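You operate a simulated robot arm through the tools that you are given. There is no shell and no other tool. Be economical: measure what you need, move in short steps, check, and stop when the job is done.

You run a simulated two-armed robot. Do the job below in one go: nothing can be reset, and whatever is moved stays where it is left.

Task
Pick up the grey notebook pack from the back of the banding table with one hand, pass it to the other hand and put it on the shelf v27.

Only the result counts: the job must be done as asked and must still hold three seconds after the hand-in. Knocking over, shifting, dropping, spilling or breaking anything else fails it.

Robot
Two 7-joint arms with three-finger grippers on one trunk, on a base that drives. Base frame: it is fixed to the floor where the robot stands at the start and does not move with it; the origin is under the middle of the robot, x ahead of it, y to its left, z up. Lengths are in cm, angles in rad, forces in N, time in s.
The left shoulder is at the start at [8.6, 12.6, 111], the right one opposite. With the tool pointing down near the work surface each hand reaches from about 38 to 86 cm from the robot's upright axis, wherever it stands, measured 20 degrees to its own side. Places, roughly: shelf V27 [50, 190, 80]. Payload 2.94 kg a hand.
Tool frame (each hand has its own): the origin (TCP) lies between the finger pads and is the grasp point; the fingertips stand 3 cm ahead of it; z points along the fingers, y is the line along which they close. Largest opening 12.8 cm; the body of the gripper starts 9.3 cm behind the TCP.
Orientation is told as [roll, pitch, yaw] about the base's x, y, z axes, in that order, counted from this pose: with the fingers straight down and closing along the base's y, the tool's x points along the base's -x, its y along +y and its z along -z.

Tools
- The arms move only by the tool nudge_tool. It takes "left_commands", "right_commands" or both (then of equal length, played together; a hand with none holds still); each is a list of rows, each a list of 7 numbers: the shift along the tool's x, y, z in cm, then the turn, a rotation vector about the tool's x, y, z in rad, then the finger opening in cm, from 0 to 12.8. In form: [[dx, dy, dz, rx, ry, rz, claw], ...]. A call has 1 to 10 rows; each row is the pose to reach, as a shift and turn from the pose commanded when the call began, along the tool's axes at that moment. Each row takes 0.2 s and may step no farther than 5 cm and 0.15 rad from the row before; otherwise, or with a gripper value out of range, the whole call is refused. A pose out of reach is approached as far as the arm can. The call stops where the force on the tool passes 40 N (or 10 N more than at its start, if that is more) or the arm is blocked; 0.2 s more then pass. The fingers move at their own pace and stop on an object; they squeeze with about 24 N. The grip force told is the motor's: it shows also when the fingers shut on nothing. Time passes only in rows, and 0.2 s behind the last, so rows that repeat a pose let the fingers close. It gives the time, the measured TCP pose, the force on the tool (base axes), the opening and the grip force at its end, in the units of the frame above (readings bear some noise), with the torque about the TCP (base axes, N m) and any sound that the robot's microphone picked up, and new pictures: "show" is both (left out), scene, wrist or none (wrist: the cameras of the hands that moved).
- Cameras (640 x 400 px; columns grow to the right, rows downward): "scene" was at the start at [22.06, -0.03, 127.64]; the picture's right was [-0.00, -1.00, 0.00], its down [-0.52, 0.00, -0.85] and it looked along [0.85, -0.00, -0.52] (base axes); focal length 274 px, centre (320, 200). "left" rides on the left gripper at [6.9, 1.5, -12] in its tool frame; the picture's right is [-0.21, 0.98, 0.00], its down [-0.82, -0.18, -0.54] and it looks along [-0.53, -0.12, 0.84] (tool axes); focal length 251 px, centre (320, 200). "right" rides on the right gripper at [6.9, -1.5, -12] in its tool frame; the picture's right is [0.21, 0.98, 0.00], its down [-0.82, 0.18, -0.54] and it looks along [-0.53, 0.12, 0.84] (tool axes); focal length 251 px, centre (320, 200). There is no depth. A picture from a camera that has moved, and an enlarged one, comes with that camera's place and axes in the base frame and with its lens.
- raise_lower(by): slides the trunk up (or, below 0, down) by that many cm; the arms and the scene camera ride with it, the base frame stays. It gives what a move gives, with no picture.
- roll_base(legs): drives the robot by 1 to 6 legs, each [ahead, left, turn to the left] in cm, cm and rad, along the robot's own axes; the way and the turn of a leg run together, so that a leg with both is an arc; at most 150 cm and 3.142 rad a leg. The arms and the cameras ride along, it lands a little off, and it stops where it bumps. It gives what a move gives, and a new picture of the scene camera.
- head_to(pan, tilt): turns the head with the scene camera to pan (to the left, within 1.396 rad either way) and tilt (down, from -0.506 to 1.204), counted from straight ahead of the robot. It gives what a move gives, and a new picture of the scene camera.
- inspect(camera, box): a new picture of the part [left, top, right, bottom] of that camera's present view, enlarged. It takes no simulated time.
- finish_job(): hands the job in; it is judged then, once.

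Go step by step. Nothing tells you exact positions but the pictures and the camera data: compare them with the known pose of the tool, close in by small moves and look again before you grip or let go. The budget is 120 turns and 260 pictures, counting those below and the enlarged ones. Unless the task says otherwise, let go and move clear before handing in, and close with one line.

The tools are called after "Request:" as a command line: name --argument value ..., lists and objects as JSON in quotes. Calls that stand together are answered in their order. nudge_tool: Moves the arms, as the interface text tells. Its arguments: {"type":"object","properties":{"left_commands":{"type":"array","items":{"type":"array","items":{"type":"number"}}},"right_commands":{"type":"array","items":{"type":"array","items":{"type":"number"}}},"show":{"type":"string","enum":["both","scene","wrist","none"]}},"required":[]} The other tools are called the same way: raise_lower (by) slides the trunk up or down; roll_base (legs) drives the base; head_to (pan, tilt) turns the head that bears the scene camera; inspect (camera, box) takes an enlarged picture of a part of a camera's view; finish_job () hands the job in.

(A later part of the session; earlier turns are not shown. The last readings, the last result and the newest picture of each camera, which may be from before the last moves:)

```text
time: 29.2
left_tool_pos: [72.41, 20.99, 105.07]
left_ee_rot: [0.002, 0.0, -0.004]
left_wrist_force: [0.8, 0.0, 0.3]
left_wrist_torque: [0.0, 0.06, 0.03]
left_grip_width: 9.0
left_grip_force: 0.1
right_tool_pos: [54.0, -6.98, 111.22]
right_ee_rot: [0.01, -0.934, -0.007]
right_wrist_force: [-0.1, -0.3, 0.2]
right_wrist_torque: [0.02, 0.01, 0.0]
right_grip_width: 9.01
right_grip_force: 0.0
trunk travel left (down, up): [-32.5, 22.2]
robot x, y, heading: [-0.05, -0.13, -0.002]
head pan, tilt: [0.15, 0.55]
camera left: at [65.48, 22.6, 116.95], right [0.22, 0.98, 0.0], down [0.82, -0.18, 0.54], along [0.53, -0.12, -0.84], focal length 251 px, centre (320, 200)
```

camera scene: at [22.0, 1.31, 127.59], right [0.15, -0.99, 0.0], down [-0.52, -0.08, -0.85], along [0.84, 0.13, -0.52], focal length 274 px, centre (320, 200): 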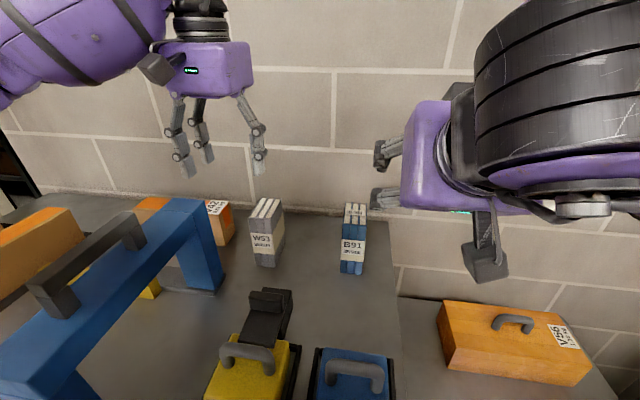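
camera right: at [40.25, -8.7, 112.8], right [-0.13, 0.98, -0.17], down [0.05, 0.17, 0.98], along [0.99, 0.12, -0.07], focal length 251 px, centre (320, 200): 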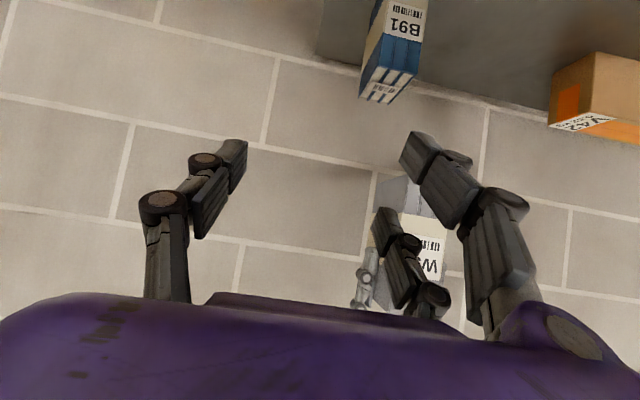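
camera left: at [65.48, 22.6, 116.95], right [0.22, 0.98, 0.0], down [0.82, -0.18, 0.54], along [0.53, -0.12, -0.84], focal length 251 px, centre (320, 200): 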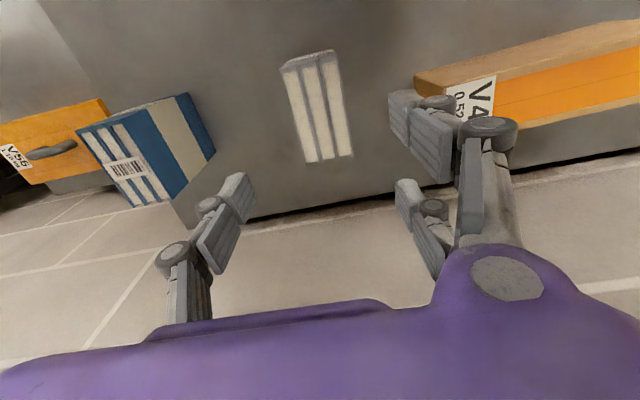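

The pack's centre is at about (71.0, 21.2). I'm descending so the TCP ends 1.1 cm below the top and 1.7 cm behind the centre, then closing.

Request:
nudge_tool --left_commands '[[-0.3, 0.2, 4, 0, 0, 0, 9], [-0.3, 0.2, 8, 0, 0, 0, 9], [-0.3, 0.2, 11, 0, 0, 0, 9], [-0.3, 0.2, 12.2, 0, 0, 0, 9], [-0.3, 0.2, 12.2, 0, 0, 0, 9], [-0.3, 0.2, 12.2, 0, 0, 0, 6], [-0.3, 0.2, 12.2, 0, 0, 0, 3], [-0.3, 0.2, 12.2, 0, 0, 0, 2], [-0.3, 0.2, 12.2, 0, 0, 0, 2]]'

```text
time: 31.2
left_tool_pos: [72.6, 21.26, 92.92]
left_ee_rot: [-0.001, 0.0, -0.003]
left_wrist_force: [0.8, -0.6, 0.7]
left_wrist_torque: [-0.09, -0.24, -0.05]
left_grip_width: 4.94
left_grip_force: 24.0
right_tool_pos: [54.04, -7.06, 111.21]
right_ee_rot: [0.01, -0.936, -0.006]
right_wrist_force: [-0.2, 1.2, 0.8]
right_wrist_torque: [0.0, -0.01, 0.0]
right_grip_width: 9.03
right_grip_force: 0.0
trunk travel left (down, up): [-32.5, 22.2]
robot x, y, heading: [-0.08, -0.06, -0.001]
head pan, tilt: [0.15, 0.55]
camera scene: at [21.95, 1.31, 127.6], right [0.15, -0.99, 0.0], down [-0.52, -0.08, -0.85], along [0.84, 0.13, -0.52], focal length 274 px, centre (320, 200)
camera left: at [65.72, 22.96, 104.79], right [0.22, 0.98, 0.0], down [0.82, -0.18, 0.54], along [0.53, -0.12, -0.84], focal length 251 px, centre (320, 200)
```

scene: 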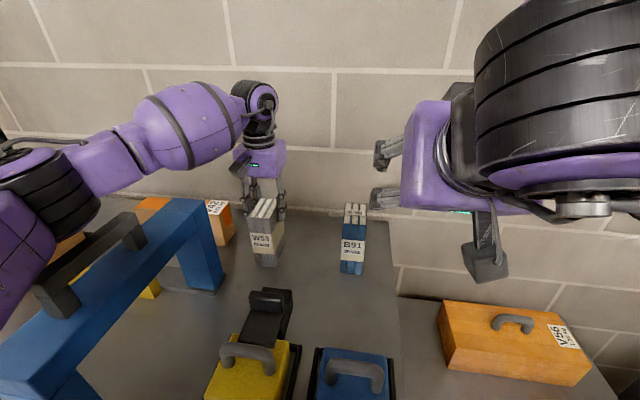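
left: 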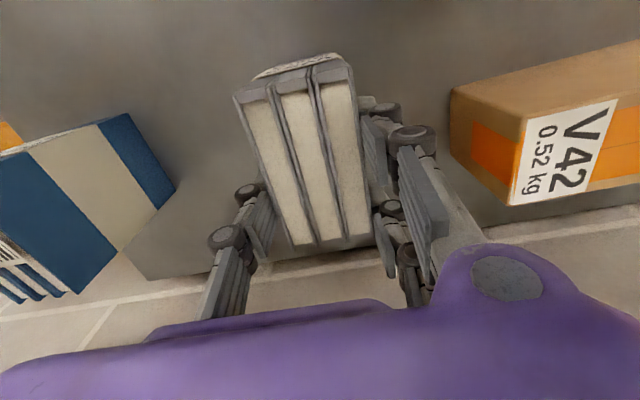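

Gripped. Lifting, while the right hand flattens to a pitch of about -1.23.

Request:
nudge_tool --left_commands '[[0, 0, -1.5, 0, 0, 0, 2], [0, 0, -5, 0, 0, 0, 2], [0, 0, -9, 0, 0, 0, 2], [0, 0, -13, 0, 0, 0, 2], [0, 0, -17, 0, 0, 0, 2], [0, 0, -21, 0, 0, 0, 2], [0, 0, -25, 0, 0, 0, 2], [1, -4, -27, 0, 0, 0, 2], [2, -8, -27, 0, 0, 0, 2], [3, -11, -27, 0, 0, 0, 2]]' --right_commands '[[0, 0, 0, 0, 0, 0, 9], [0, 0, 0, 0, 0, 0, 9], [0, 0, 0, 0, -0.06, 0, 9], [0, 0, 0, 0, -0.12, 0, 9], [0, 0, 0, 0, -0.18, 0, 9], [0, 0, 0, 0, -0.24, 0, 9], [0, 0, 0, 0, -0.3, 0, 9], [0, 0, 0, 0, -0.3, 0, 9], [0, 0, 0, 0, -0.3, 0, 9], [0, 0, 0, 0, -0.3, 0, 9]]'

```text
time: 33.4
left_tool_pos: [69.68, 10.34, 119.97]
left_ee_rot: [0.001, 0.002, -0.003]
left_wrist_force: [0.1, 0.2, -3.7]
left_wrist_torque: [0.0, -0.12, 0.01]
left_grip_width: 4.95
left_grip_force: 24.4
right_tool_pos: [57.06, -5.46, 112.29]
right_ee_rot: [0.02, -1.235, -0.019]
right_wrist_force: [-0.5, -0.2, -0.3]
right_wrist_torque: [0.03, -0.01, 0.06]
right_grip_width: 8.98
right_grip_force: 0.0
right hand out of reach, approached as far as the arm can: row 4, 5, 6, 7, 8, 9, 10
trunk travel left (down, up): [-32.5, 22.2]
robot x, y, heading: [0.16, 0.02, -0.0]
head pan, tilt: [0.15, 0.55]
camera scene: at [21.96, 1.24, 127.6], right [0.15, -0.99, 0.0], down [-0.52, -0.08, -0.85], along [0.84, 0.13, -0.52], focal length 274 px, centre (320, 200)
camera right: at [43.56, -6.94, 109.66], right [-0.07, 0.98, -0.2], down [-0.24, 0.17, 0.95], along [0.97, 0.12, 0.22], focal length 251 px, centre (320, 200)
camera left: at [62.75, 11.76, 131.86], right [0.22, 0.98, 0.0], down [0.82, -0.18, 0.54], along [0.53, -0.12, -0.84], focal length 251 px, centre (320, 200)
```

scene: 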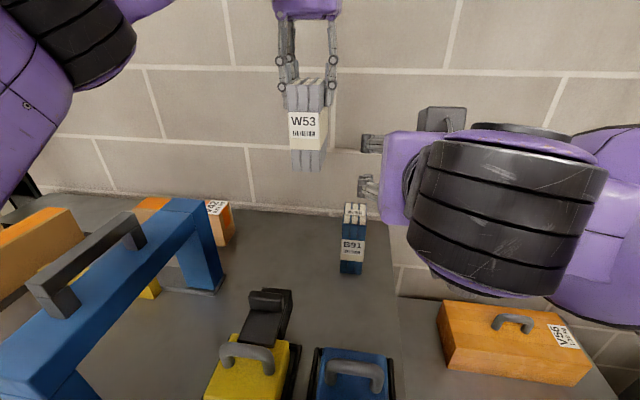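
right: 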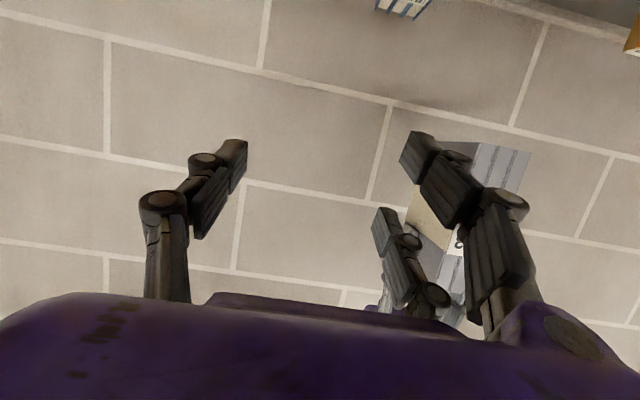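
left: 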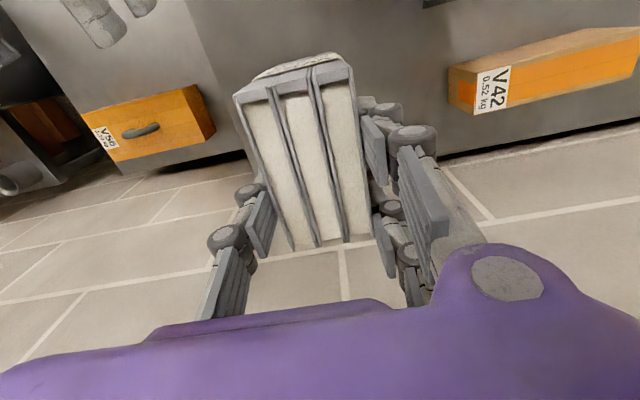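

Good clearance now. I'm lining both hands up sideways again, with the pack 2 cm further forward.

Request:
nudge_tool --left_commands '[[-1, -2, 0, 0, 0, 0, 2], [-2, -4, 0, 0, 0, 0, 2], [-2, -5.2, 0, 0, 0, 0, 2], [-2, -5.2, 0, 0, 0, 0, 2]]' --right_commands '[[0, 3.5, 0, 0, 0, 0, 9], [0, 7, 0, 0, 0, 0, 9], [0, 10.5, 0, 0, 0, 0, 9], [0, 10.5, 0, 0, 0, 0, 9]]'

```text
time: 34.4
left_tool_pos: [71.73, 5.1, 119.87]
left_ee_rot: [0.0, 0.0, -0.004]
left_wrist_force: [0.5, -0.5, -4.5]
left_wrist_torque: [-0.01, -0.04, 0.0]
left_grip_width: 4.96
left_grip_force: 23.9
right_tool_pos: [57.2, 4.93, 112.19]
right_ee_rot: [0.022, -1.234, -0.02]
right_wrist_force: [0.5, 0.7, -0.4]
right_wrist_torque: [0.0, -0.01, 0.02]
right_grip_width: 9.0
right_grip_force: 0.1
trunk travel left (down, up): [-32.5, 22.2]
robot x, y, heading: [-0.07, 0.06, 0.001]
head pan, tilt: [0.15, 0.55]
camera scene: at [22.0, 1.25, 127.59], right [0.15, -0.99, 0.0], down [-0.52, -0.08, -0.85], along [0.84, 0.13, -0.52], focal length 274 px, centre (320, 200)
camera right: at [43.62, 3.44, 109.56], right [-0.07, 0.98, -0.2], down [-0.24, 0.17, 0.95], along [0.97, 0.12, 0.22], focal length 251 px, centre (320, 200)
camera left: at [64.76, 6.64, 131.78], right [0.22, 0.98, 0.0], down [0.82, -0.18, 0.54], along [0.53, -0.12, -0.84], focal length 251 px, centre (320, 200)
```

scene: 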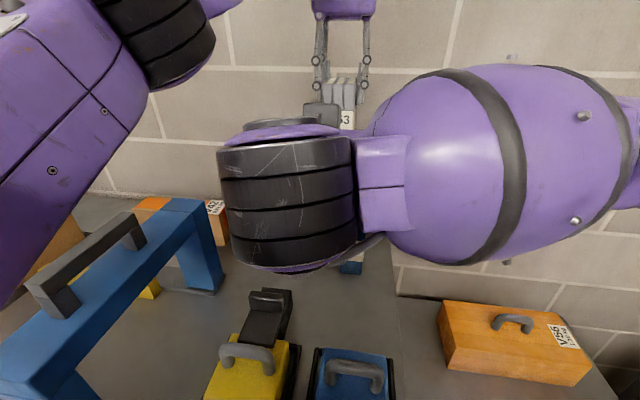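
right: 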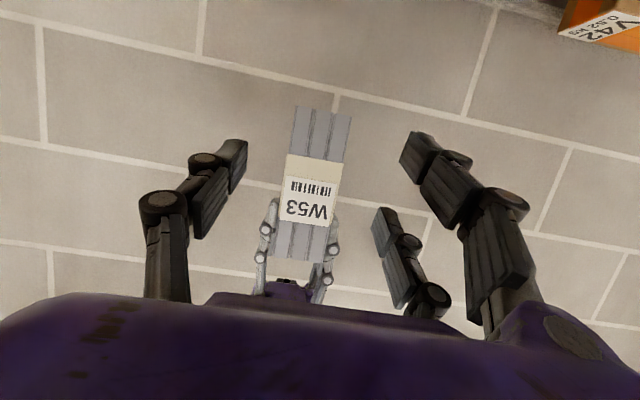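
left: 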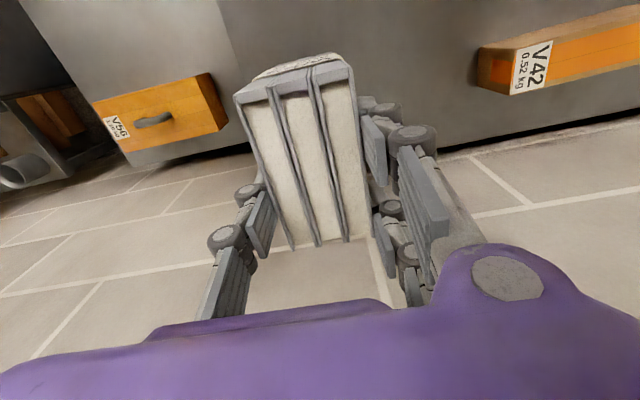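

Aligned. Advancing in two parts.

Request:
nudge_tool --right_commands '[[-0.9, 0.1, 2.6, 0, 0, 0, 9], [-1.8, 0.2, 5.2, 0, 0, 0, 9], [-2.8, 0.25, 7.8, 0, 0, 0, 9], [-2.8, 0.25, 7.8, 0, 0, 0, 9]]' --show "both"

```text
time: 35.4
left_tool_pos: [71.63, 5.19, 119.85]
left_ee_rot: [0.0, 0.0, -0.005]
left_wrist_force: [-0.5, 0.4, -3.7]
left_wrist_torque: [0.01, -0.05, 0.01]
left_grip_width: 4.94
left_grip_force: 23.7
right_tool_pos: [65.59, 5.3, 112.24]
right_ee_rot: [0.018, -1.236, -0.014]
right_wrist_force: [0.2, -0.9, -0.8]
right_wrist_torque: [0.01, 0.02, 0.02]
right_grip_width: 8.97
right_grip_force: 0.1
trunk travel left (down, up): [-32.5, 22.2]
robot x, y, heading: [0.01, -0.37, 0.0]
head pan, tilt: [0.15, 0.55]
camera scene: at [21.97, 1.34, 127.6], right [0.15, -0.99, 0.0], down [-0.52, -0.08, -0.85], along [0.84, 0.13, -0.52], focal length 274 px, centre (320, 200)
camera right: at [52.0, 3.77, 109.62], right [-0.07, 0.98, -0.2], down [-0.24, 0.17, 0.95], along [0.97, 0.12, 0.22], focal length 251 px, centre (320, 200)
```

scene: 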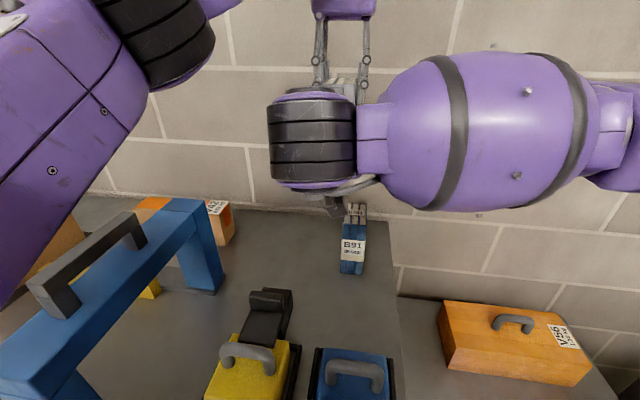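
right: 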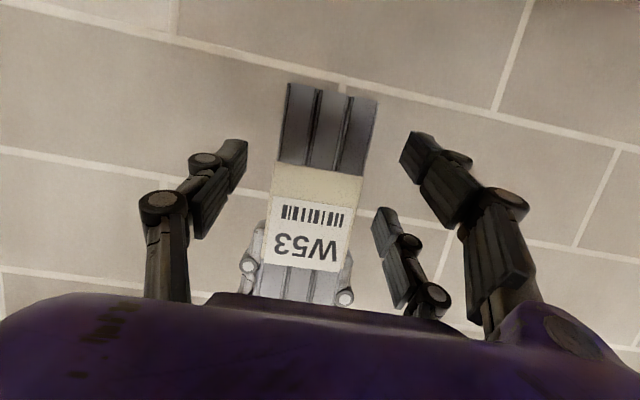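

Advancing the last 2.6 cm and closing, then checking the opening and side load.

Request:
nudge_tool --right_commands '[[-0.4, 0, 1.2, 0, 0, 0, 9], [-0.86, -0.05, 2.45, 0, 0, 0, 9], [-0.86, -0.05, 2.45, 0, 0, 0, 9], [-0.86, -0.05, 2.45, 0, 0, 0, 7], [-0.86, -0.05, 2.45, 0, 0, 0, 5], [-0.86, -0.05, 2.45, 0, 0, 0, 3], [-0.86, -0.05, 2.45, 0, 0, 0, 2], [-0.86, -0.05, 2.45, 0, 0, 0, 2]]' --show "both"

```text
time: 37.2
left_tool_pos: [71.67, 5.25, 119.88]
left_ee_rot: [0.0, 0.0, -0.002]
left_wrist_force: [2.4, 4.8, -3.0]
left_wrist_torque: [0.5, -0.07, -0.3]
left_grip_width: 4.99
left_grip_force: 23.7
right_tool_pos: [68.07, 5.22, 112.22]
right_ee_rot: [0.017, -1.236, -0.017]
right_wrist_force: [-1.8, -5.0, 0.1]
right_wrist_torque: [-0.11, -0.08, 0.1]
right_grip_width: 4.97
right_grip_force: 24.8
trunk travel left (down, up): [-32.5, 22.2]
robot x, y, heading: [-0.36, -0.1, 0.004]
head pan, tilt: [0.15, 0.55]
camera scene: at [21.99, 1.34, 127.6], right [0.15, -0.99, 0.0], down [-0.52, -0.08, -0.85], along [0.84, 0.13, -0.52], focal length 274 px, centre (320, 200)
camera right: at [54.6, 3.72, 109.61], right [-0.07, 0.98, -0.2], down [-0.24, 0.17, 0.95], along [0.97, 0.11, 0.22], focal length 251 px, centre (320, 200)
```

scene: 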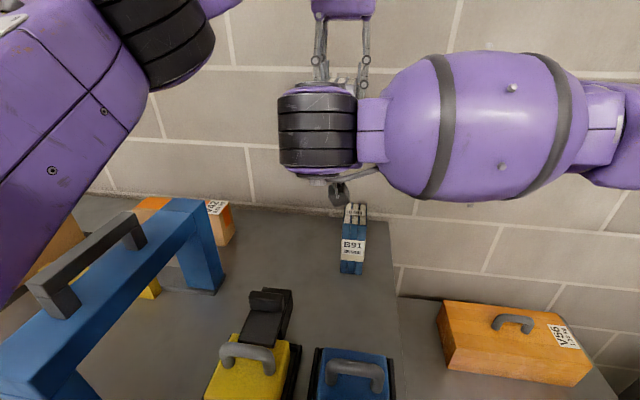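
right: 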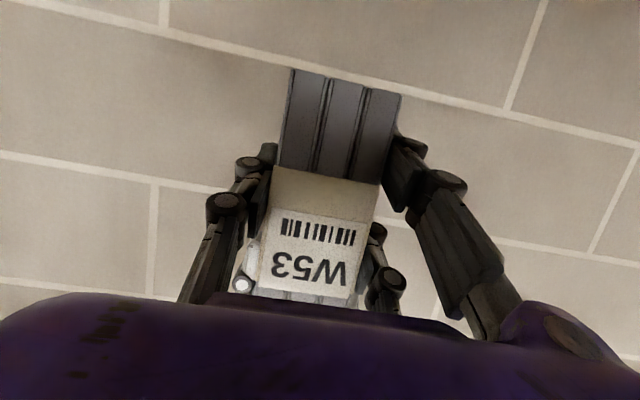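

The right hand has the pack at 4.97 cm. I'm opening the left hand and lifting it off.

Request:
nudge_tool --left_commands '[[0, 0, 0, 0, 0, 0, 6], [0, 0, 0, 0, 0, 0, 8], [0, 0, 0, 0, 0, 0, 9], [0, 0, -2, 0, 0, 0, 9], [0, 0, -5, 0, 0, 0, 9], [0, 0, -9, 0, 0, 0, 9], [0, 4, -11, 0, 0, 0, 9], [0, 8, -11, 0, 0, 0, 9], [0, 12, -11, 0, 0, 0, 9], [0, 16, -11, 0, 0, 0, 9]]' --show "both"

```text
time: 39.4
left_tool_pos: [69.44, 21.41, 128.85]
left_ee_rot: [-0.003, -0.004, -0.003]
left_wrist_force: [0.0, 0.9, 0.7]
left_wrist_torque: [-0.11, -0.02, 0.02]
left_grip_width: 9.0
left_grip_force: 0.1
left hand out of reach, approached as far as the arm can: row 5, 6, 7, 8, 9, 10
right_tool_pos: [68.15, 5.47, 112.29]
right_ee_rot: [0.013, -1.235, -0.008]
right_wrist_force: [0.2, 1.0, -3.8]
right_wrist_torque: [0.0, 0.11, -0.04]
right_grip_width: 4.95
right_grip_force: 23.7
trunk travel left (down, up): [-32.5, 22.2]
robot x, y, heading: [0.11, 0.04, 0.003]
head pan, tilt: [0.15, 0.55]
camera scene: at [21.96, 1.73, 127.71], right [0.16, -0.99, 0.0], down [-0.51, -0.08, -0.86], along [0.85, 0.14, -0.51], focal length 274 px, centre (320, 200)
camera left: at [62.5, 22.9, 140.72], right [0.22, 0.98, 0.0], down [0.82, -0.18, 0.54], along [0.53, -0.12, -0.84], focal length 251 px, centre (320, 200)
```

scene: 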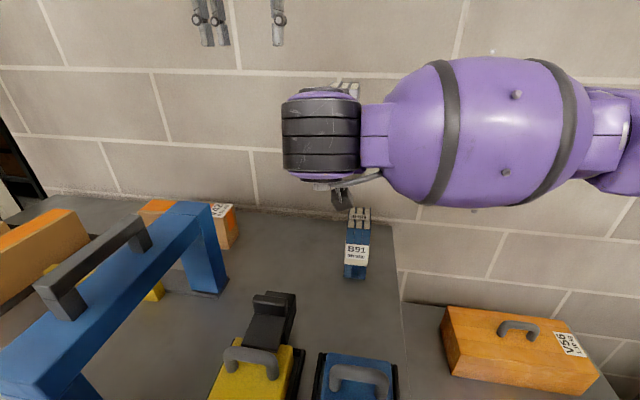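
left: 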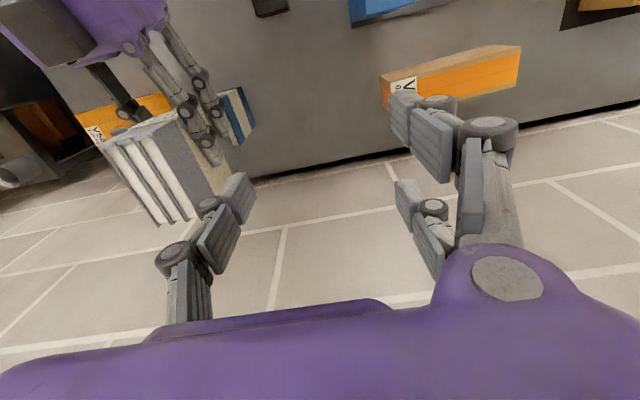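

The handover worked. I'm tucking the left arm in and looking to the left at the rack and the aisle.

Request:
nudge_tool --left_commands '[[5, 0, 0, 0, 0, 0, 9], [10, 0, 2, 0, 0, 0, 9], [15, 0, 4, 0, 0, 0, 9], [20, 0, 7, 0, 0, 0, 9], [24, 0, 9, 0, 0, 0, 9], [24, 0, 9, 0, 0, 0, 9]]' --show "none"

Request:
head_to --pan 1.396 --tilt 0.35

Request:
head_to --pan -1.396 --tilt 0.6

```text
refused: row 2 steps farther than a row can; nothing moved
```

```text
time: 40.9
left_tool_pos: [69.52, 20.74, 128.79]
left_ee_rot: [-0.001, -0.002, -0.004]
left_wrist_force: [-0.1, 0.3, 0.3]
left_wrist_torque: [0.01, 0.01, 0.0]
left_grip_width: 9.0
left_grip_force: 0.2
right_tool_pos: [68.12, 5.21, 112.26]
right_ee_rot: [0.02, -1.236, -0.017]
right_wrist_force: [0.3, -0.4, -4.0]
right_wrist_torque: [-0.03, 0.09, 0.0]
right_grip_width: 4.95
right_grip_force: 23.4
trunk travel left (down, up): [-32.5, 22.2]
robot x, y, heading: [-0.18, -0.22, -0.002]
head pan, tilt: [1.396, 0.351]
camera scene: at [14.74, 9.16, 129.42], right [0.98, -0.17, 0.0], down [-0.06, -0.34, -0.94], along [0.16, 0.92, -0.34], focal length 274 px, centre (320, 200)
```

scene: 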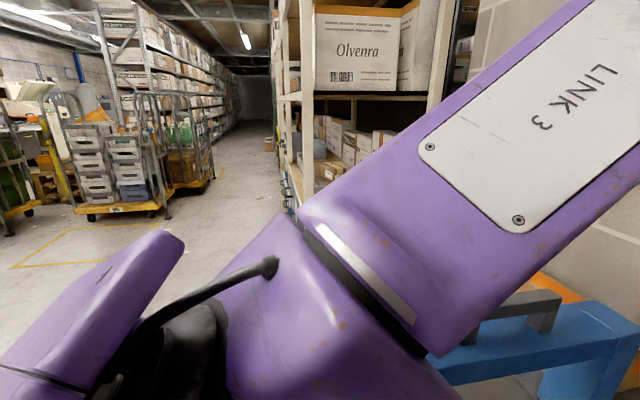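

```text
time: 43.3
left_tool_pos: [69.42, 20.78, 128.74]
left_ee_rot: [-0.001, -0.004, -0.004]
left_wrist_force: [0.2, -0.7, -0.1]
left_wrist_torque: [0.02, 0.04, 0.02]
left_grip_width: 8.98
left_grip_force: 0.0
right_tool_pos: [68.15, 5.15, 112.13]
right_ee_rot: [0.018, -1.236, -0.016]
right_wrist_force: [-0.3, -0.6, -3.6]
right_wrist_torque: [0.01, 0.06, -0.01]
right_grip_width: 4.97
right_grip_force: 24.1
trunk travel left (down, up): [-32.5, 22.2]
robot x, y, heading: [-0.01, -0.35, -0.001]
head pan, tilt: [-1.396, 0.6]
camera scene: at [14.65, -8.71, 127.15], right [-0.98, -0.17, 0.0], down [-0.1, 0.56, -0.83], along [0.14, -0.81, -0.56], focal length 274 px, centre (320, 200)
```

scene: 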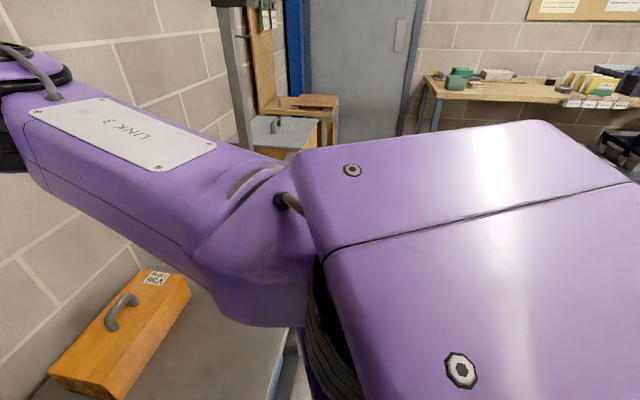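

The rack stands to the left and faces the aisle. I'm tucking the left arm in shorter steps, then backing away from the table.

Request:
nudge_tool --left_commands '[[4, 0, 0, 0, 0, 0, 9], [8, 0, 1.5, 0, 0, 0, 9], [12, 0, 3, 0, 0, 0, 9], [16, 0, 4.5, 0, 0, 0, 9], [20, 0, 6, 0, 0, 0, 9], [24, 0, 7.5, 0, 0, 0, 9], [24, 0, 7.5, 0, 0, 0, 9]]' --show "none"

Request:
roll_base --legs '[[-45, 0, 0]]'

Request:
head_to --pan 0.9 --tilt 0.35

```text
time: 44.9
left_tool_pos: [45.47, 20.94, 121.03]
left_ee_rot: [0.001, 0.0, -0.003]
left_wrist_force: [0.2, -1.2, 0.3]
left_wrist_torque: [0.03, 0.07, 0.04]
left_grip_width: 9.01
left_grip_force: 0.1
right_tool_pos: [68.2, 5.3, 112.25]
right_ee_rot: [0.019, -1.235, -0.017]
right_wrist_force: [0.7, -0.8, -4.3]
right_wrist_torque: [-0.03, 0.09, -0.02]
right_grip_width: 4.97
right_grip_force: 24.5
trunk travel left (down, up): [-32.5, 22.2]
robot x, y, heading: [-0.18, 0.06, 0.001]
head pan, tilt: [-1.396, 0.6]
```

```text
time: 47.7
left_tool_pos: [-0.23, 20.91, 120.97]
left_ee_rot: [0.002, 0.0, -0.004]
left_wrist_force: [0.2, 0.0, 0.1]
left_wrist_torque: [0.01, 0.0, 0.02]
left_grip_width: 8.98
left_grip_force: 0.1
right_tool_pos: [22.41, 5.19, 112.08]
right_ee_rot: [0.018, -1.235, -0.015]
right_wrist_force: [0.0, 0.2, -5.2]
right_wrist_torque: [-0.03, 0.1, 0.02]
right_grip_width: 4.95
right_grip_force: 24.3
trunk travel left (down, up): [-32.5, 22.2]
robot x, y, heading: [-45.61, 0.09, -0.004]
head pan, tilt: [-1.396, 0.6]
camera scene: at [-31.05, -8.71, 127.15], right [-0.98, -0.17, 0.0], down [-0.1, 0.56, -0.83], along [0.14, -0.81, -0.56], focal length 274 px, centre (320, 200)
```

scene: 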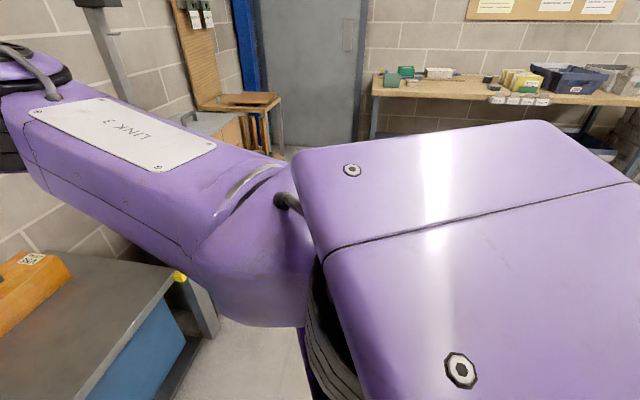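

```text
time: 49.8
left_tool_pos: [-0.25, 21.0, 121.03]
left_ee_rot: [0.0, 0.0, -0.002]
left_wrist_force: [0.7, 0.1, -0.2]
left_wrist_torque: [-0.01, 0.02, 0.01]
left_grip_width: 9.0
left_grip_force: 0.1
right_tool_pos: [22.54, 5.26, 112.19]
right_ee_rot: [0.02, -1.237, -0.016]
right_wrist_force: [0.4, 0.0, -4.6]
right_wrist_torque: [-0.03, 0.14, 0.0]
right_grip_width: 4.94
right_grip_force: 23.7
trunk travel left (down, up): [-32.5, 22.2]
robot x, y, heading: [-45.6, -0.17, -0.006]
head pan, tilt: [0.901, 0.351]
camera scene: at [-26.79, 7.29, 129.42], right [0.78, -0.62, 0.0], down [-0.21, -0.27, -0.94], along [0.58, 0.74, -0.34], focal length 274 px, centre (320, 200)
```

scene: 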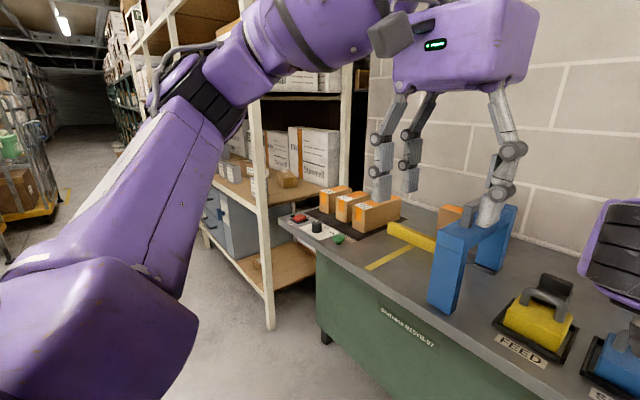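

The rack front is at about x 29 and its near end at about y 126. I'm backing off 20 cm more and strafing left along the aisle to y ≈ 185.

Request:
roll_base --legs '[[-20, 0, 0], [0, 92, 0]]'

Request:
head_to --pan 0.7 --tilt 0.45

```text
time: 59.5
left_tool_pos: [-20.6, 113.72, 121.08]
left_ee_rot: [0.0, 0.001, -0.001]
left_wrist_force: [0.2, -0.1, 0.2]
left_wrist_torque: [0.04, 0.01, 0.0]
left_grip_width: 8.99
left_grip_force: 0.0
right_tool_pos: [2.02, 98.12, 112.25]
right_ee_rot: [0.016, -1.235, -0.015]
right_wrist_force: [-0.9, 0.1, -3.8]
right_wrist_torque: [0.01, 0.1, -0.02]
right_grip_width: 4.97
right_grip_force: 24.6
trunk travel left (down, up): [-32.5, 22.2]
robot x, y, heading: [-65.96, 92.78, 0.002]
head pan, tilt: [0.901, 0.351]
camera scene: at [-47.23, 100.11, 129.42], right [0.78, -0.62, 0.0], down [-0.21, -0.27, -0.94], along [0.58, 0.74, -0.34], focal length 274 px, centre (320, 200)
```

scene: 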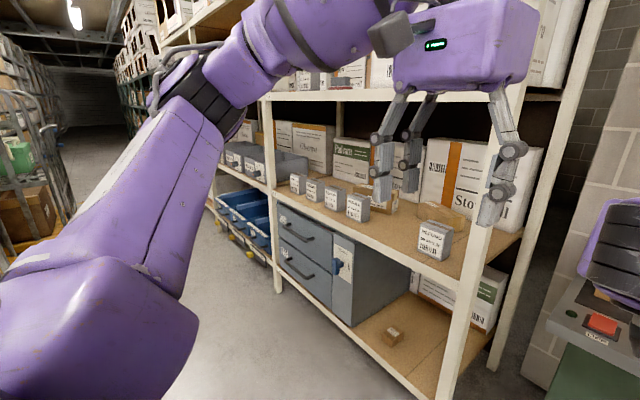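

```text
time: 60.2
left_tool_pos: [-20.69, 113.84, 120.97]
left_ee_rot: [0.001, 0.001, -0.001]
left_wrist_force: [0.2, 0.2, -0.4]
left_wrist_torque: [-0.02, 0.01, 0.02]
left_grip_width: 9.02
left_grip_force: 0.0
right_tool_pos: [2.02, 98.13, 112.21]
right_ee_rot: [0.017, -1.234, -0.014]
right_wrist_force: [0.3, 0.2, -4.3]
right_wrist_torque: [0.02, 0.1, -0.01]
right_grip_width: 4.96
right_grip_force: 23.6
trunk travel left (down, up): [-32.5, 22.2]
robot x, y, heading: [-66.02, 92.8, -0.001]
head pan, tilt: [0.7, 0.45]
camera scene: at [-45.99, 98.74, 128.5], right [0.65, -0.76, 0.0], down [-0.33, -0.28, -0.9], along [0.69, 0.58, -0.44], focal length 274 px, centre (320, 200)
```

scene: 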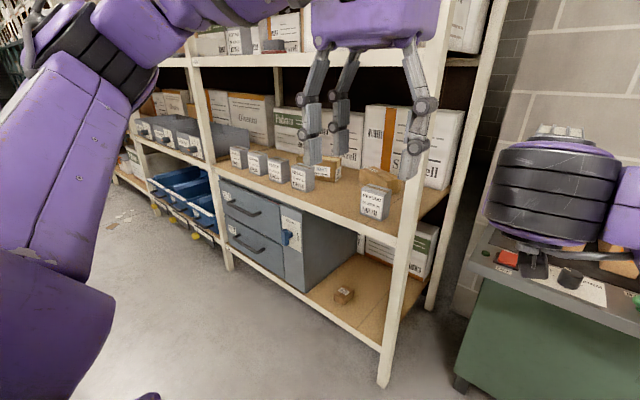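

The middle shelf at z ≈ 80 has small boxes along its front edge with a gap between them. I'll enlarge it to read the labels.

Request:
inspect --camera "scene" --box '[200, 110, 420, 250]'

```text
2.86 times, centred on (310, 180) of scene
camera zoom: at [-45.99, 98.74, 128.5], right [0.65, -0.76, 0.0], down [-0.33, -0.28, -0.9], along [0.69, 0.58, -0.44], focal length 784 px, centre (349, 257)
```

zoom: 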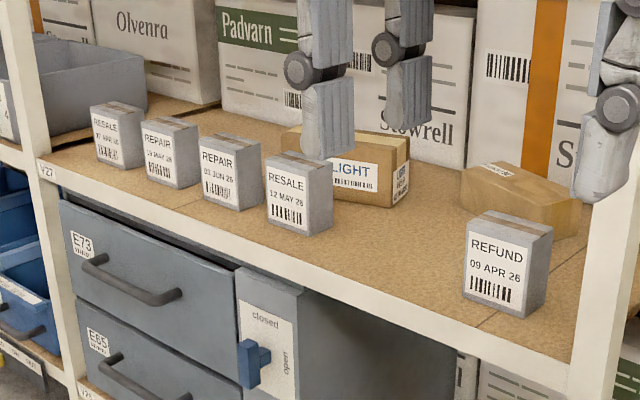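

V27 is this middle shelf. There is a free gap between "RESALE 12 MAY" and "REFUND", about y 147–171, with open board from x 30 to 48. I'm strafing to centre on y ≈ 159 and lowering the trunk partway.

Request:
roll_base --legs '[[0, 61, 0]]'

Request:
raise_lower --by -21

Request:
head_to --pan 0.0 --tilt 0.35

Request:
inspect --camera "right" --box '[0, 0, 640, 400]'

Request:
inspect --camera "left" --box '[0, 0, 640, 400]'

```text
time: 66.0
left_tool_pos: [-20.52, 173.6, 121.01]
left_ee_rot: [0.0, -0.002, -0.007]
left_wrist_force: [-0.1, 0.1, 0.3]
left_wrist_torque: [0.04, 0.04, 0.01]
left_grip_width: 8.99
left_grip_force: 0.0
right_tool_pos: [2.14, 157.76, 112.17]
right_ee_rot: [0.016, -1.234, -0.019]
right_wrist_force: [0.6, -0.1, -4.5]
right_wrist_torque: [0.04, 0.12, 0.0]
right_grip_width: 4.97
right_grip_force: 24.4
trunk travel left (down, up): [-32.5, 22.2]
robot x, y, heading: [-66.01, 152.7, 0.001]
head pan, tilt: [0.7, 0.45]
camera scene: at [-45.91, 158.64, 128.5], right [0.64, -0.77, 0.0], down [-0.33, -0.28, -0.9], along [0.69, 0.58, -0.44], focal length 274 px, centre (320, 200)
```

scene: 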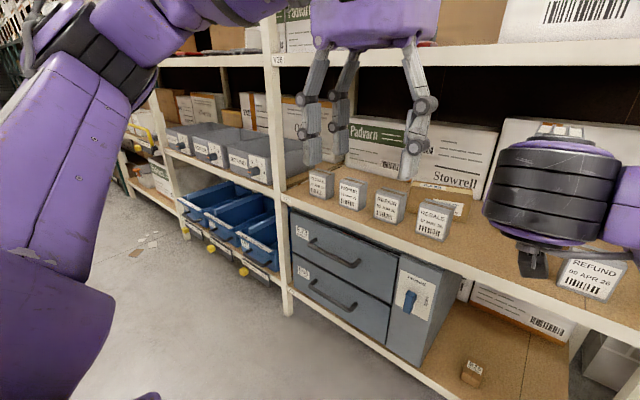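

```text
time: 68.2
left_tool_pos: [-19.21, 173.63, 98.62]
left_ee_rot: [-0.001, 0.029, -0.007]
left_wrist_force: [-0.1, 0.5, 0.2]
left_wrist_torque: [-0.02, 0.01, 0.01]
left_grip_width: 9.0
left_grip_force: 0.0
right_tool_pos: [1.96, 157.83, 91.3]
right_ee_rot: [0.021, -1.235, -0.018]
right_wrist_force: [0.4, -0.2, -4.5]
right_wrist_torque: [-0.04, 0.09, -0.02]
right_grip_width: 4.96
right_grip_force: 24.1
trunk travel left (down, up): [-11.5, 43.2]
robot x, y, heading: [-66.3, 152.73, -0.007]
head pan, tilt: [0.7, 0.45]
```

```text
time: 69.3
left_tool_pos: [-19.15, 173.53, 98.61]
left_ee_rot: [-0.003, 0.029, -0.005]
left_wrist_force: [-1.0, -0.2, 0.5]
left_wrist_torque: [-0.05, 0.0, 0.03]
left_grip_width: 9.01
left_grip_force: 0.1
right_tool_pos: [1.97, 157.83, 91.13]
right_ee_rot: [0.017, -1.234, -0.021]
right_wrist_force: [0.6, -0.5, -4.4]
right_wrist_torque: [0.01, 0.1, 0.02]
right_grip_width: 4.98
right_grip_force: 24.2
trunk travel left (down, up): [-11.5, 43.2]
robot x, y, heading: [-66.09, 152.81, -0.005]
head pan, tilt: [0.0, 0.351]
camera scene: at [-36.62, 152.7, 106.6], right [0.0, -1.0, 0.0], down [-0.34, 0.0, -0.94], along [0.94, 0.0, -0.34], focal length 274 px, centre (320, 200)
```

scene: 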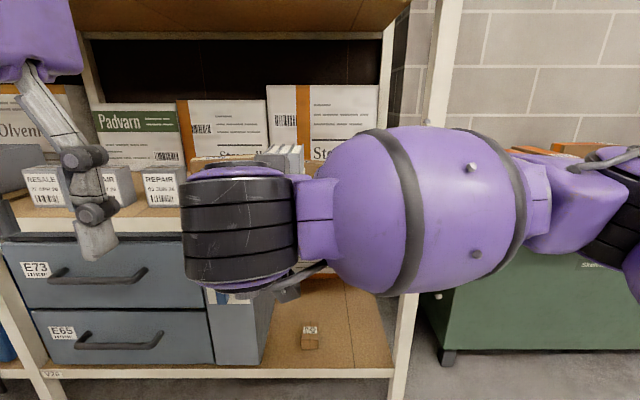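

```text
1.00 times, centred on (320, 200) of right (not enlarged: the box is as wide or as high as the picture)
camera zoom: at [-11.47, 156.36, 88.59], right [-0.07, 0.98, -0.2], down [-0.24, 0.18, 0.95], along [0.97, 0.11, 0.22], focal length 251 px, centre (320, 200)
```

zoom: 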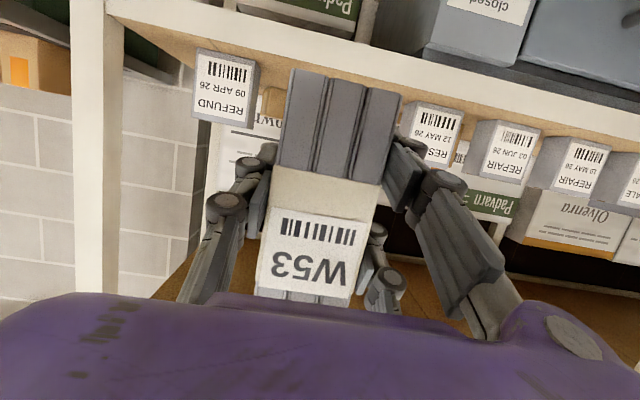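

```text
1.00 times, centred on (320, 200) of left (not enlarged: the box is as wide or as high as the picture)
camera zoom: at [-25.84, 175.26, 110.65], right [0.22, 0.98, -0.01], down [0.84, -0.18, 0.52], along [0.5, -0.12, -0.86], focal length 251 px, centre (320, 200)
```

zoom: 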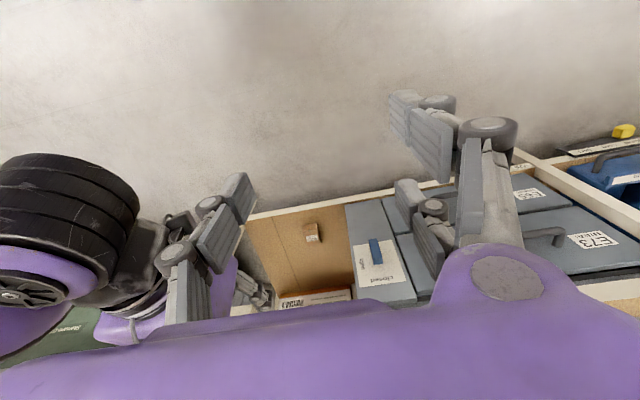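

The gap is centred at about y 159.7 and the pack is at y 157.8, with its bottom near z 85.7. I'm driving ahead most of the way with a small shift to the left.

Request:
roll_base --legs '[[22, 1.8, 0]]'

Request:
inspect --camera "right" --box '[0, 0, 640, 400]'

```text
time: 71.0
left_tool_pos: [2.4, 175.29, 98.63]
left_ee_rot: [-0.002, 0.03, -0.008]
left_wrist_force: [0.6, -0.5, 1.0]
left_wrist_torque: [-0.01, 0.04, 0.0]
left_grip_width: 9.0
left_grip_force: 0.1
right_tool_pos: [23.76, 159.48, 91.17]
right_ee_rot: [0.018, -1.234, -0.019]
right_wrist_force: [-0.3, 0.0, -3.1]
right_wrist_torque: [-0.03, 0.1, 0.01]
right_grip_width: 4.98
right_grip_force: 24.1
trunk travel left (down, up): [-11.5, 43.2]
robot x, y, heading: [-44.69, 154.41, -0.002]
head pan, tilt: [0.0, 0.351]
camera scene: at [-15.01, 154.35, 106.58], right [0.0, -1.0, 0.0], down [-0.34, 0.0, -0.94], along [0.94, 0.0, -0.34], focal length 274 px, centre (320, 200)
```

scene: 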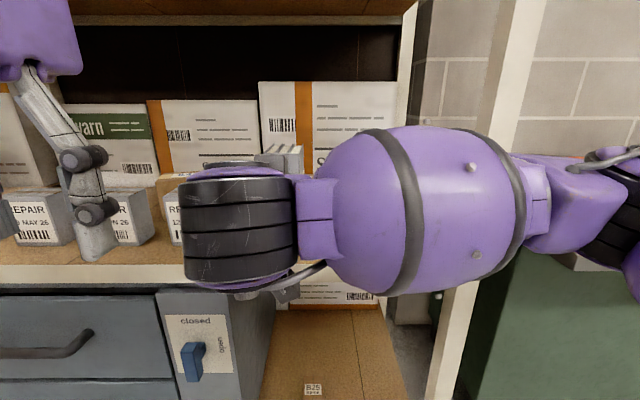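

```text
1.00 times, centred on (320, 200) of right (not enlarged: the box is as wide or as high as the picture)
camera zoom: at [10.13, 157.98, 88.56], right [-0.07, 0.98, -0.2], down [-0.24, 0.18, 0.96], along [0.97, 0.11, 0.22], focal length 251 px, centre (320, 200)
```

zoom: 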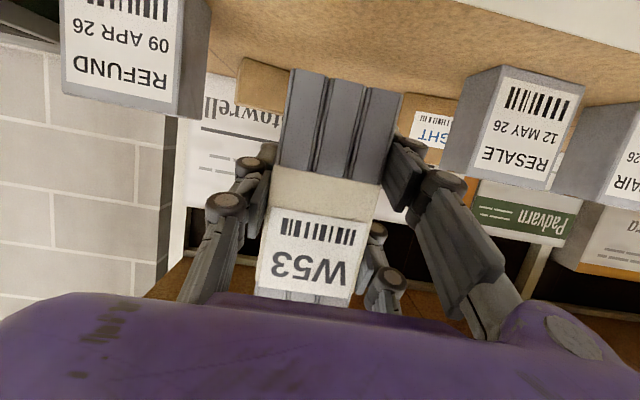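

It's well centred. Driving ahead the last 11.5 cm.

Request:
roll_base --legs '[[11.5, 0, 0]]'

Request:
inspect --camera "right" --box '[0, 0, 640, 400]'

Request:
inspect --camera "left" --box '[0, 0, 640, 400]'

```text
time: 72.2
left_tool_pos: [13.74, 175.21, 98.51]
left_ee_rot: [-0.002, 0.03, -0.008]
left_wrist_force: [0.8, 0.6, 0.7]
left_wrist_torque: [-0.01, 0.02, 0.03]
left_grip_width: 9.02
left_grip_force: 0.1
right_tool_pos: [35.06, 159.36, 91.06]
right_ee_rot: [0.017, -1.233, -0.02]
right_wrist_force: [0.5, -0.3, -5.4]
right_wrist_torque: [-0.02, 0.05, 0.0]
right_grip_width: 4.97
right_grip_force: 24.0
trunk travel left (down, up): [-11.5, 43.2]
robot x, y, heading: [-32.77, 154.38, -0.004]
head pan, tilt: [0.0, 0.351]
camera scene: at [-3.64, 154.29, 106.58], right [0.0, -1.0, 0.0], down [-0.34, 0.0, -0.94], along [0.94, 0.0, -0.34], focal length 274 px, centre (320, 200)
```

scene: 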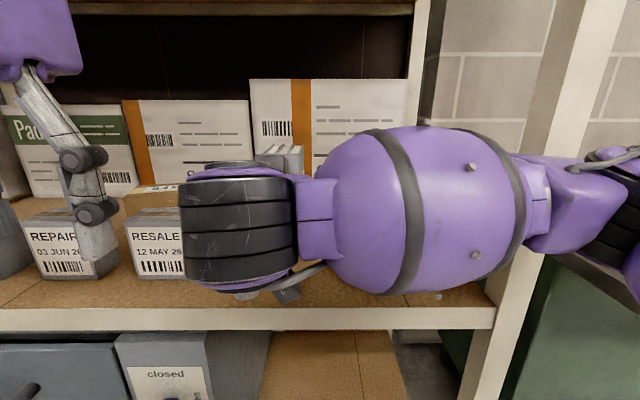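

```text
1.00 times, centred on (320, 200) of right (not enlarged: the box is as wide or as high as the picture)
camera zoom: at [21.49, 157.92, 88.54], right [-0.07, 0.98, -0.2], down [-0.24, 0.18, 0.96], along [0.97, 0.11, 0.22], focal length 251 px, centre (320, 200)
```

zoom: 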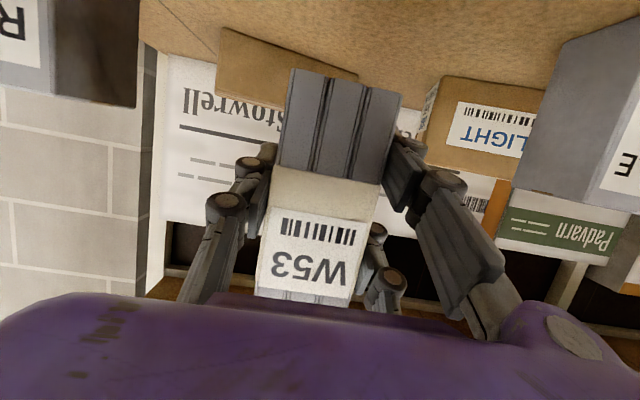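

```text
1.00 times, centred on (320, 200) of left (not enlarged: the box is as wide or as high as the picture)
camera zoom: at [7.18, 176.85, 110.62], right [0.22, 0.97, -0.01], down [0.84, -0.19, 0.52], along [0.5, -0.12, -0.86], focal length 251 px, centre (320, 200)
```

zoom: 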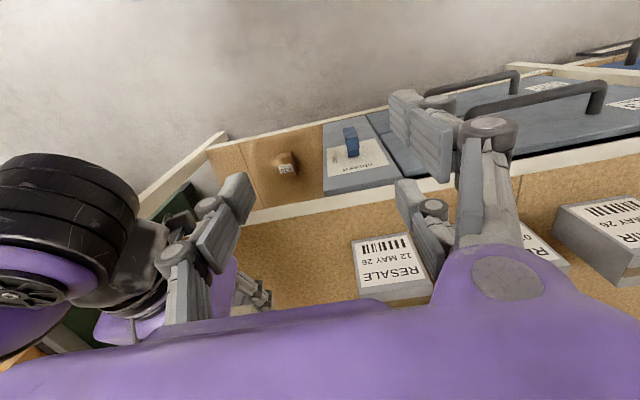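

The shelf's front edge is at about x 26 and its top at z ≈ 80. The pack is over free board, so I'm lowering it with the arm.

Request:
nudge_tool --right_commands '[[1, 0, 0.35, 0, 0, 0, 2], [2, 0, 0.7, 0, 0, 0, 2], [3, 0, 1.05, 0, 0, 0, 2], [3.8, 0, 1.33, 0, 0, 0, 2], [4.3, 0, 1.5, 0, 0, 0, 2]]' --show "both"

```text
time: 73.4
left_tool_pos: [13.74, 175.21, 98.57]
left_ee_rot: [-0.003, 0.03, -0.01]
left_wrist_force: [0.1, 0.2, 0.1]
left_wrist_torque: [0.03, 0.0, -0.03]
left_grip_width: 8.97
left_grip_force: 0.0
right_tool_pos: [35.04, 159.43, 86.79]
right_ee_rot: [0.016, -1.234, -0.018]
right_wrist_force: [0.1, 0.1, -5.3]
right_wrist_torque: [0.01, 0.1, 0.0]
right_grip_width: 4.95
right_grip_force: 24.3
trunk travel left (down, up): [-11.5, 43.2]
robot x, y, heading: [-33.15, 154.46, -0.007]
head pan, tilt: [0.0, 0.351]
camera scene: at [-3.71, 154.29, 106.6], right [0.0, -1.0, 0.0], down [-0.34, 0.0, -0.94], along [0.94, 0.0, -0.34], focal length 274 px, centre (320, 200)
camera right: at [21.47, 157.97, 84.02], right [-0.07, 0.98, -0.2], down [-0.24, 0.18, 0.96], along [0.97, 0.11, 0.22], focal length 251 px, centre (320, 200)
```

scene: 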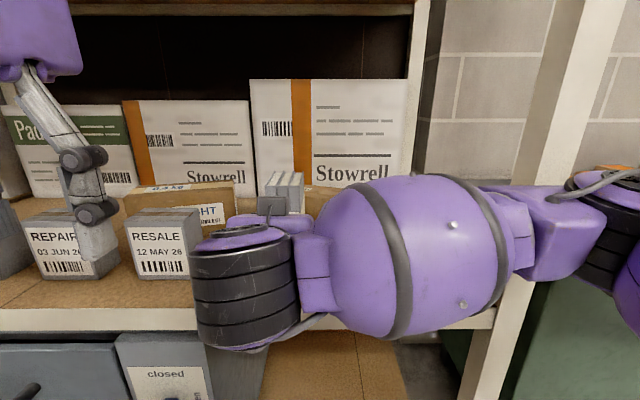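
right: 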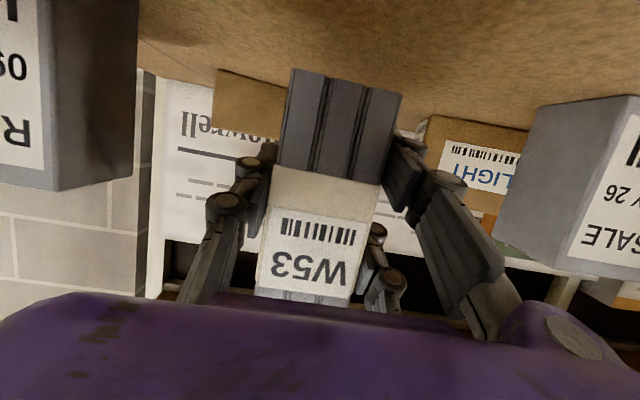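

Nearly down. Continuing in small steps until contact.

Request:
nudge_tool --right_commands '[[0.3, 0, 0.1, 0, 0, 0, 2], [0.6, 0, 0.2, 0, 0, 0, 2], [0.8, 0, 0.27, 0, 0, 0, 2], [1.0, 0, 0.33, 0, 0, 0, 2]]' --show "none"

```text
time: 74.4
left_tool_pos: [13.79, 175.3, 98.63]
left_ee_rot: [-0.001, 0.029, -0.01]
left_wrist_force: [0.4, -0.8, 0.2]
left_wrist_torque: [0.0, 0.02, -0.02]
left_grip_width: 9.01
left_grip_force: 0.0
right_tool_pos: [35.0, 159.34, 85.56]
right_ee_rot: [0.016, -1.233, -0.02]
right_wrist_force: [0.4, 0.0, -5.0]
right_wrist_torque: [0.01, 0.08, 0.01]
right_grip_width: 4.95
right_grip_force: 23.6
trunk travel left (down, up): [-11.5, 43.2]
robot x, y, heading: [-33.36, 154.62, -0.001]
head pan, tilt: [0.0, 0.351]
```

Request:
nudge_tool --right_commands '[[0.2, 0, 0.07, 0, 0, 0, 2], [0.4, 0, 0.14, 0, 0, 0, 2], [0.6, 0, 0.2, 0, 0, 0, 2]]' --show "wrist"

```text
time: 75.2
left_tool_pos: [13.68, 175.13, 98.56]
left_ee_rot: [-0.003, 0.03, -0.009]
left_wrist_force: [0.1, 0.4, 0.4]
left_wrist_torque: [-0.03, 0.0, 0.0]
left_grip_width: 9.0
left_grip_force: 0.1
right_tool_pos: [35.03, 159.31, 84.87]
right_ee_rot: [0.018, -1.235, -0.02]
right_wrist_force: [0.1, 0.6, -3.6]
right_wrist_torque: [-0.01, 0.12, -0.03]
right_grip_width: 4.97
right_grip_force: 24.1
trunk travel left (down, up): [-11.5, 43.2]
robot x, y, heading: [-33.38, 154.35, -0.009]
head pan, tilt: [0.0, 0.351]
camera right: at [21.4, 157.9, 82.35], right [-0.07, 0.98, -0.2], down [-0.24, 0.18, 0.96], along [0.97, 0.11, 0.22], focal length 251 px, centre (320, 200)
```

right: 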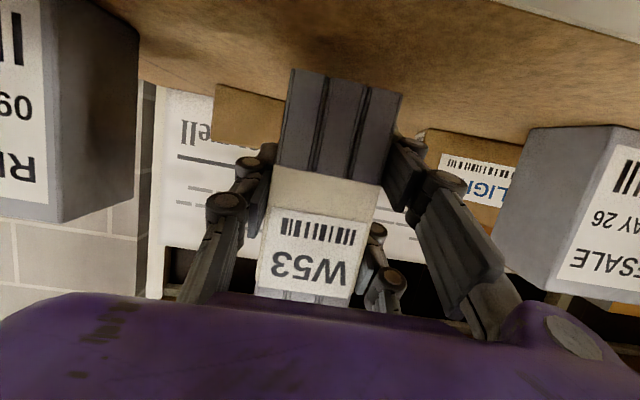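

Still free. Going on by 0.2 cm steps.

Request:
nudge_tool --right_commands '[[0.2, 0, 0.07, 0, 0, 0, 2], [0.4, 0, 0.14, 0, 0, 0, 2], [0.6, 0, 0.2, 0, 0, 0, 2], [0.6, 0, 0.2, 0, 0, 0, 2]]' --show "none"

```text
time: 76.2
left_tool_pos: [13.75, 175.1, 98.63]
left_ee_rot: [-0.001, 0.029, -0.007]
left_wrist_force: [-0.6, 0.2, -0.1]
left_wrist_torque: [-0.01, 0.03, -0.01]
left_grip_width: 9.02
left_grip_force: 0.0
right_tool_pos: [35.09, 159.28, 84.39]
right_ee_rot: [0.017, -1.233, -0.018]
right_wrist_force: [1.1, 1.3, -3.9]
right_wrist_torque: [-0.01, 0.08, -0.03]
right_grip_width: 4.95
right_grip_force: 23.9
trunk travel left (down, up): [-11.5, 43.2]
robot x, y, heading: [-33.46, 154.31, -0.008]
head pan, tilt: [0.0, 0.351]
```

Request:
nudge_tool --right_commands '[[0.2, 0, 0.07, 0, 0, 0, 2], [0.4, 0, 0.14, 0, 0, 0, 2], [0.4, 0, 0.14, 0, 0, 0, 2]]' --show "wrist"

```text
time: 77.0
left_tool_pos: [13.67, 175.19, 98.55]
left_ee_rot: [-0.003, 0.03, -0.008]
left_wrist_force: [-0.6, -0.1, 0.3]
left_wrist_torque: [0.02, -0.01, 0.0]
left_grip_width: 9.04
left_grip_force: 0.0
right_tool_pos: [35.06, 159.51, 83.88]
right_ee_rot: [0.015, -1.235, -0.019]
right_wrist_force: [-0.4, -0.1, -4.3]
right_wrist_torque: [-0.01, 0.05, 0.0]
right_grip_width: 4.96
right_grip_force: 23.9
trunk travel left (down, up): [-11.5, 43.2]
robot x, y, heading: [-33.33, 154.58, -0.006]
head pan, tilt: [0.0, 0.351]
camera right: at [21.41, 157.91, 81.24], right [-0.07, 0.98, -0.2], down [-0.24, 0.18, 0.96], along [0.97, 0.11, 0.22], focal length 251 px, centre (320, 200)
```

right: 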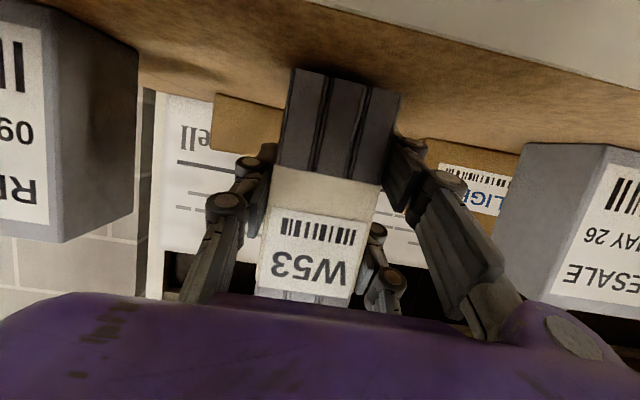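

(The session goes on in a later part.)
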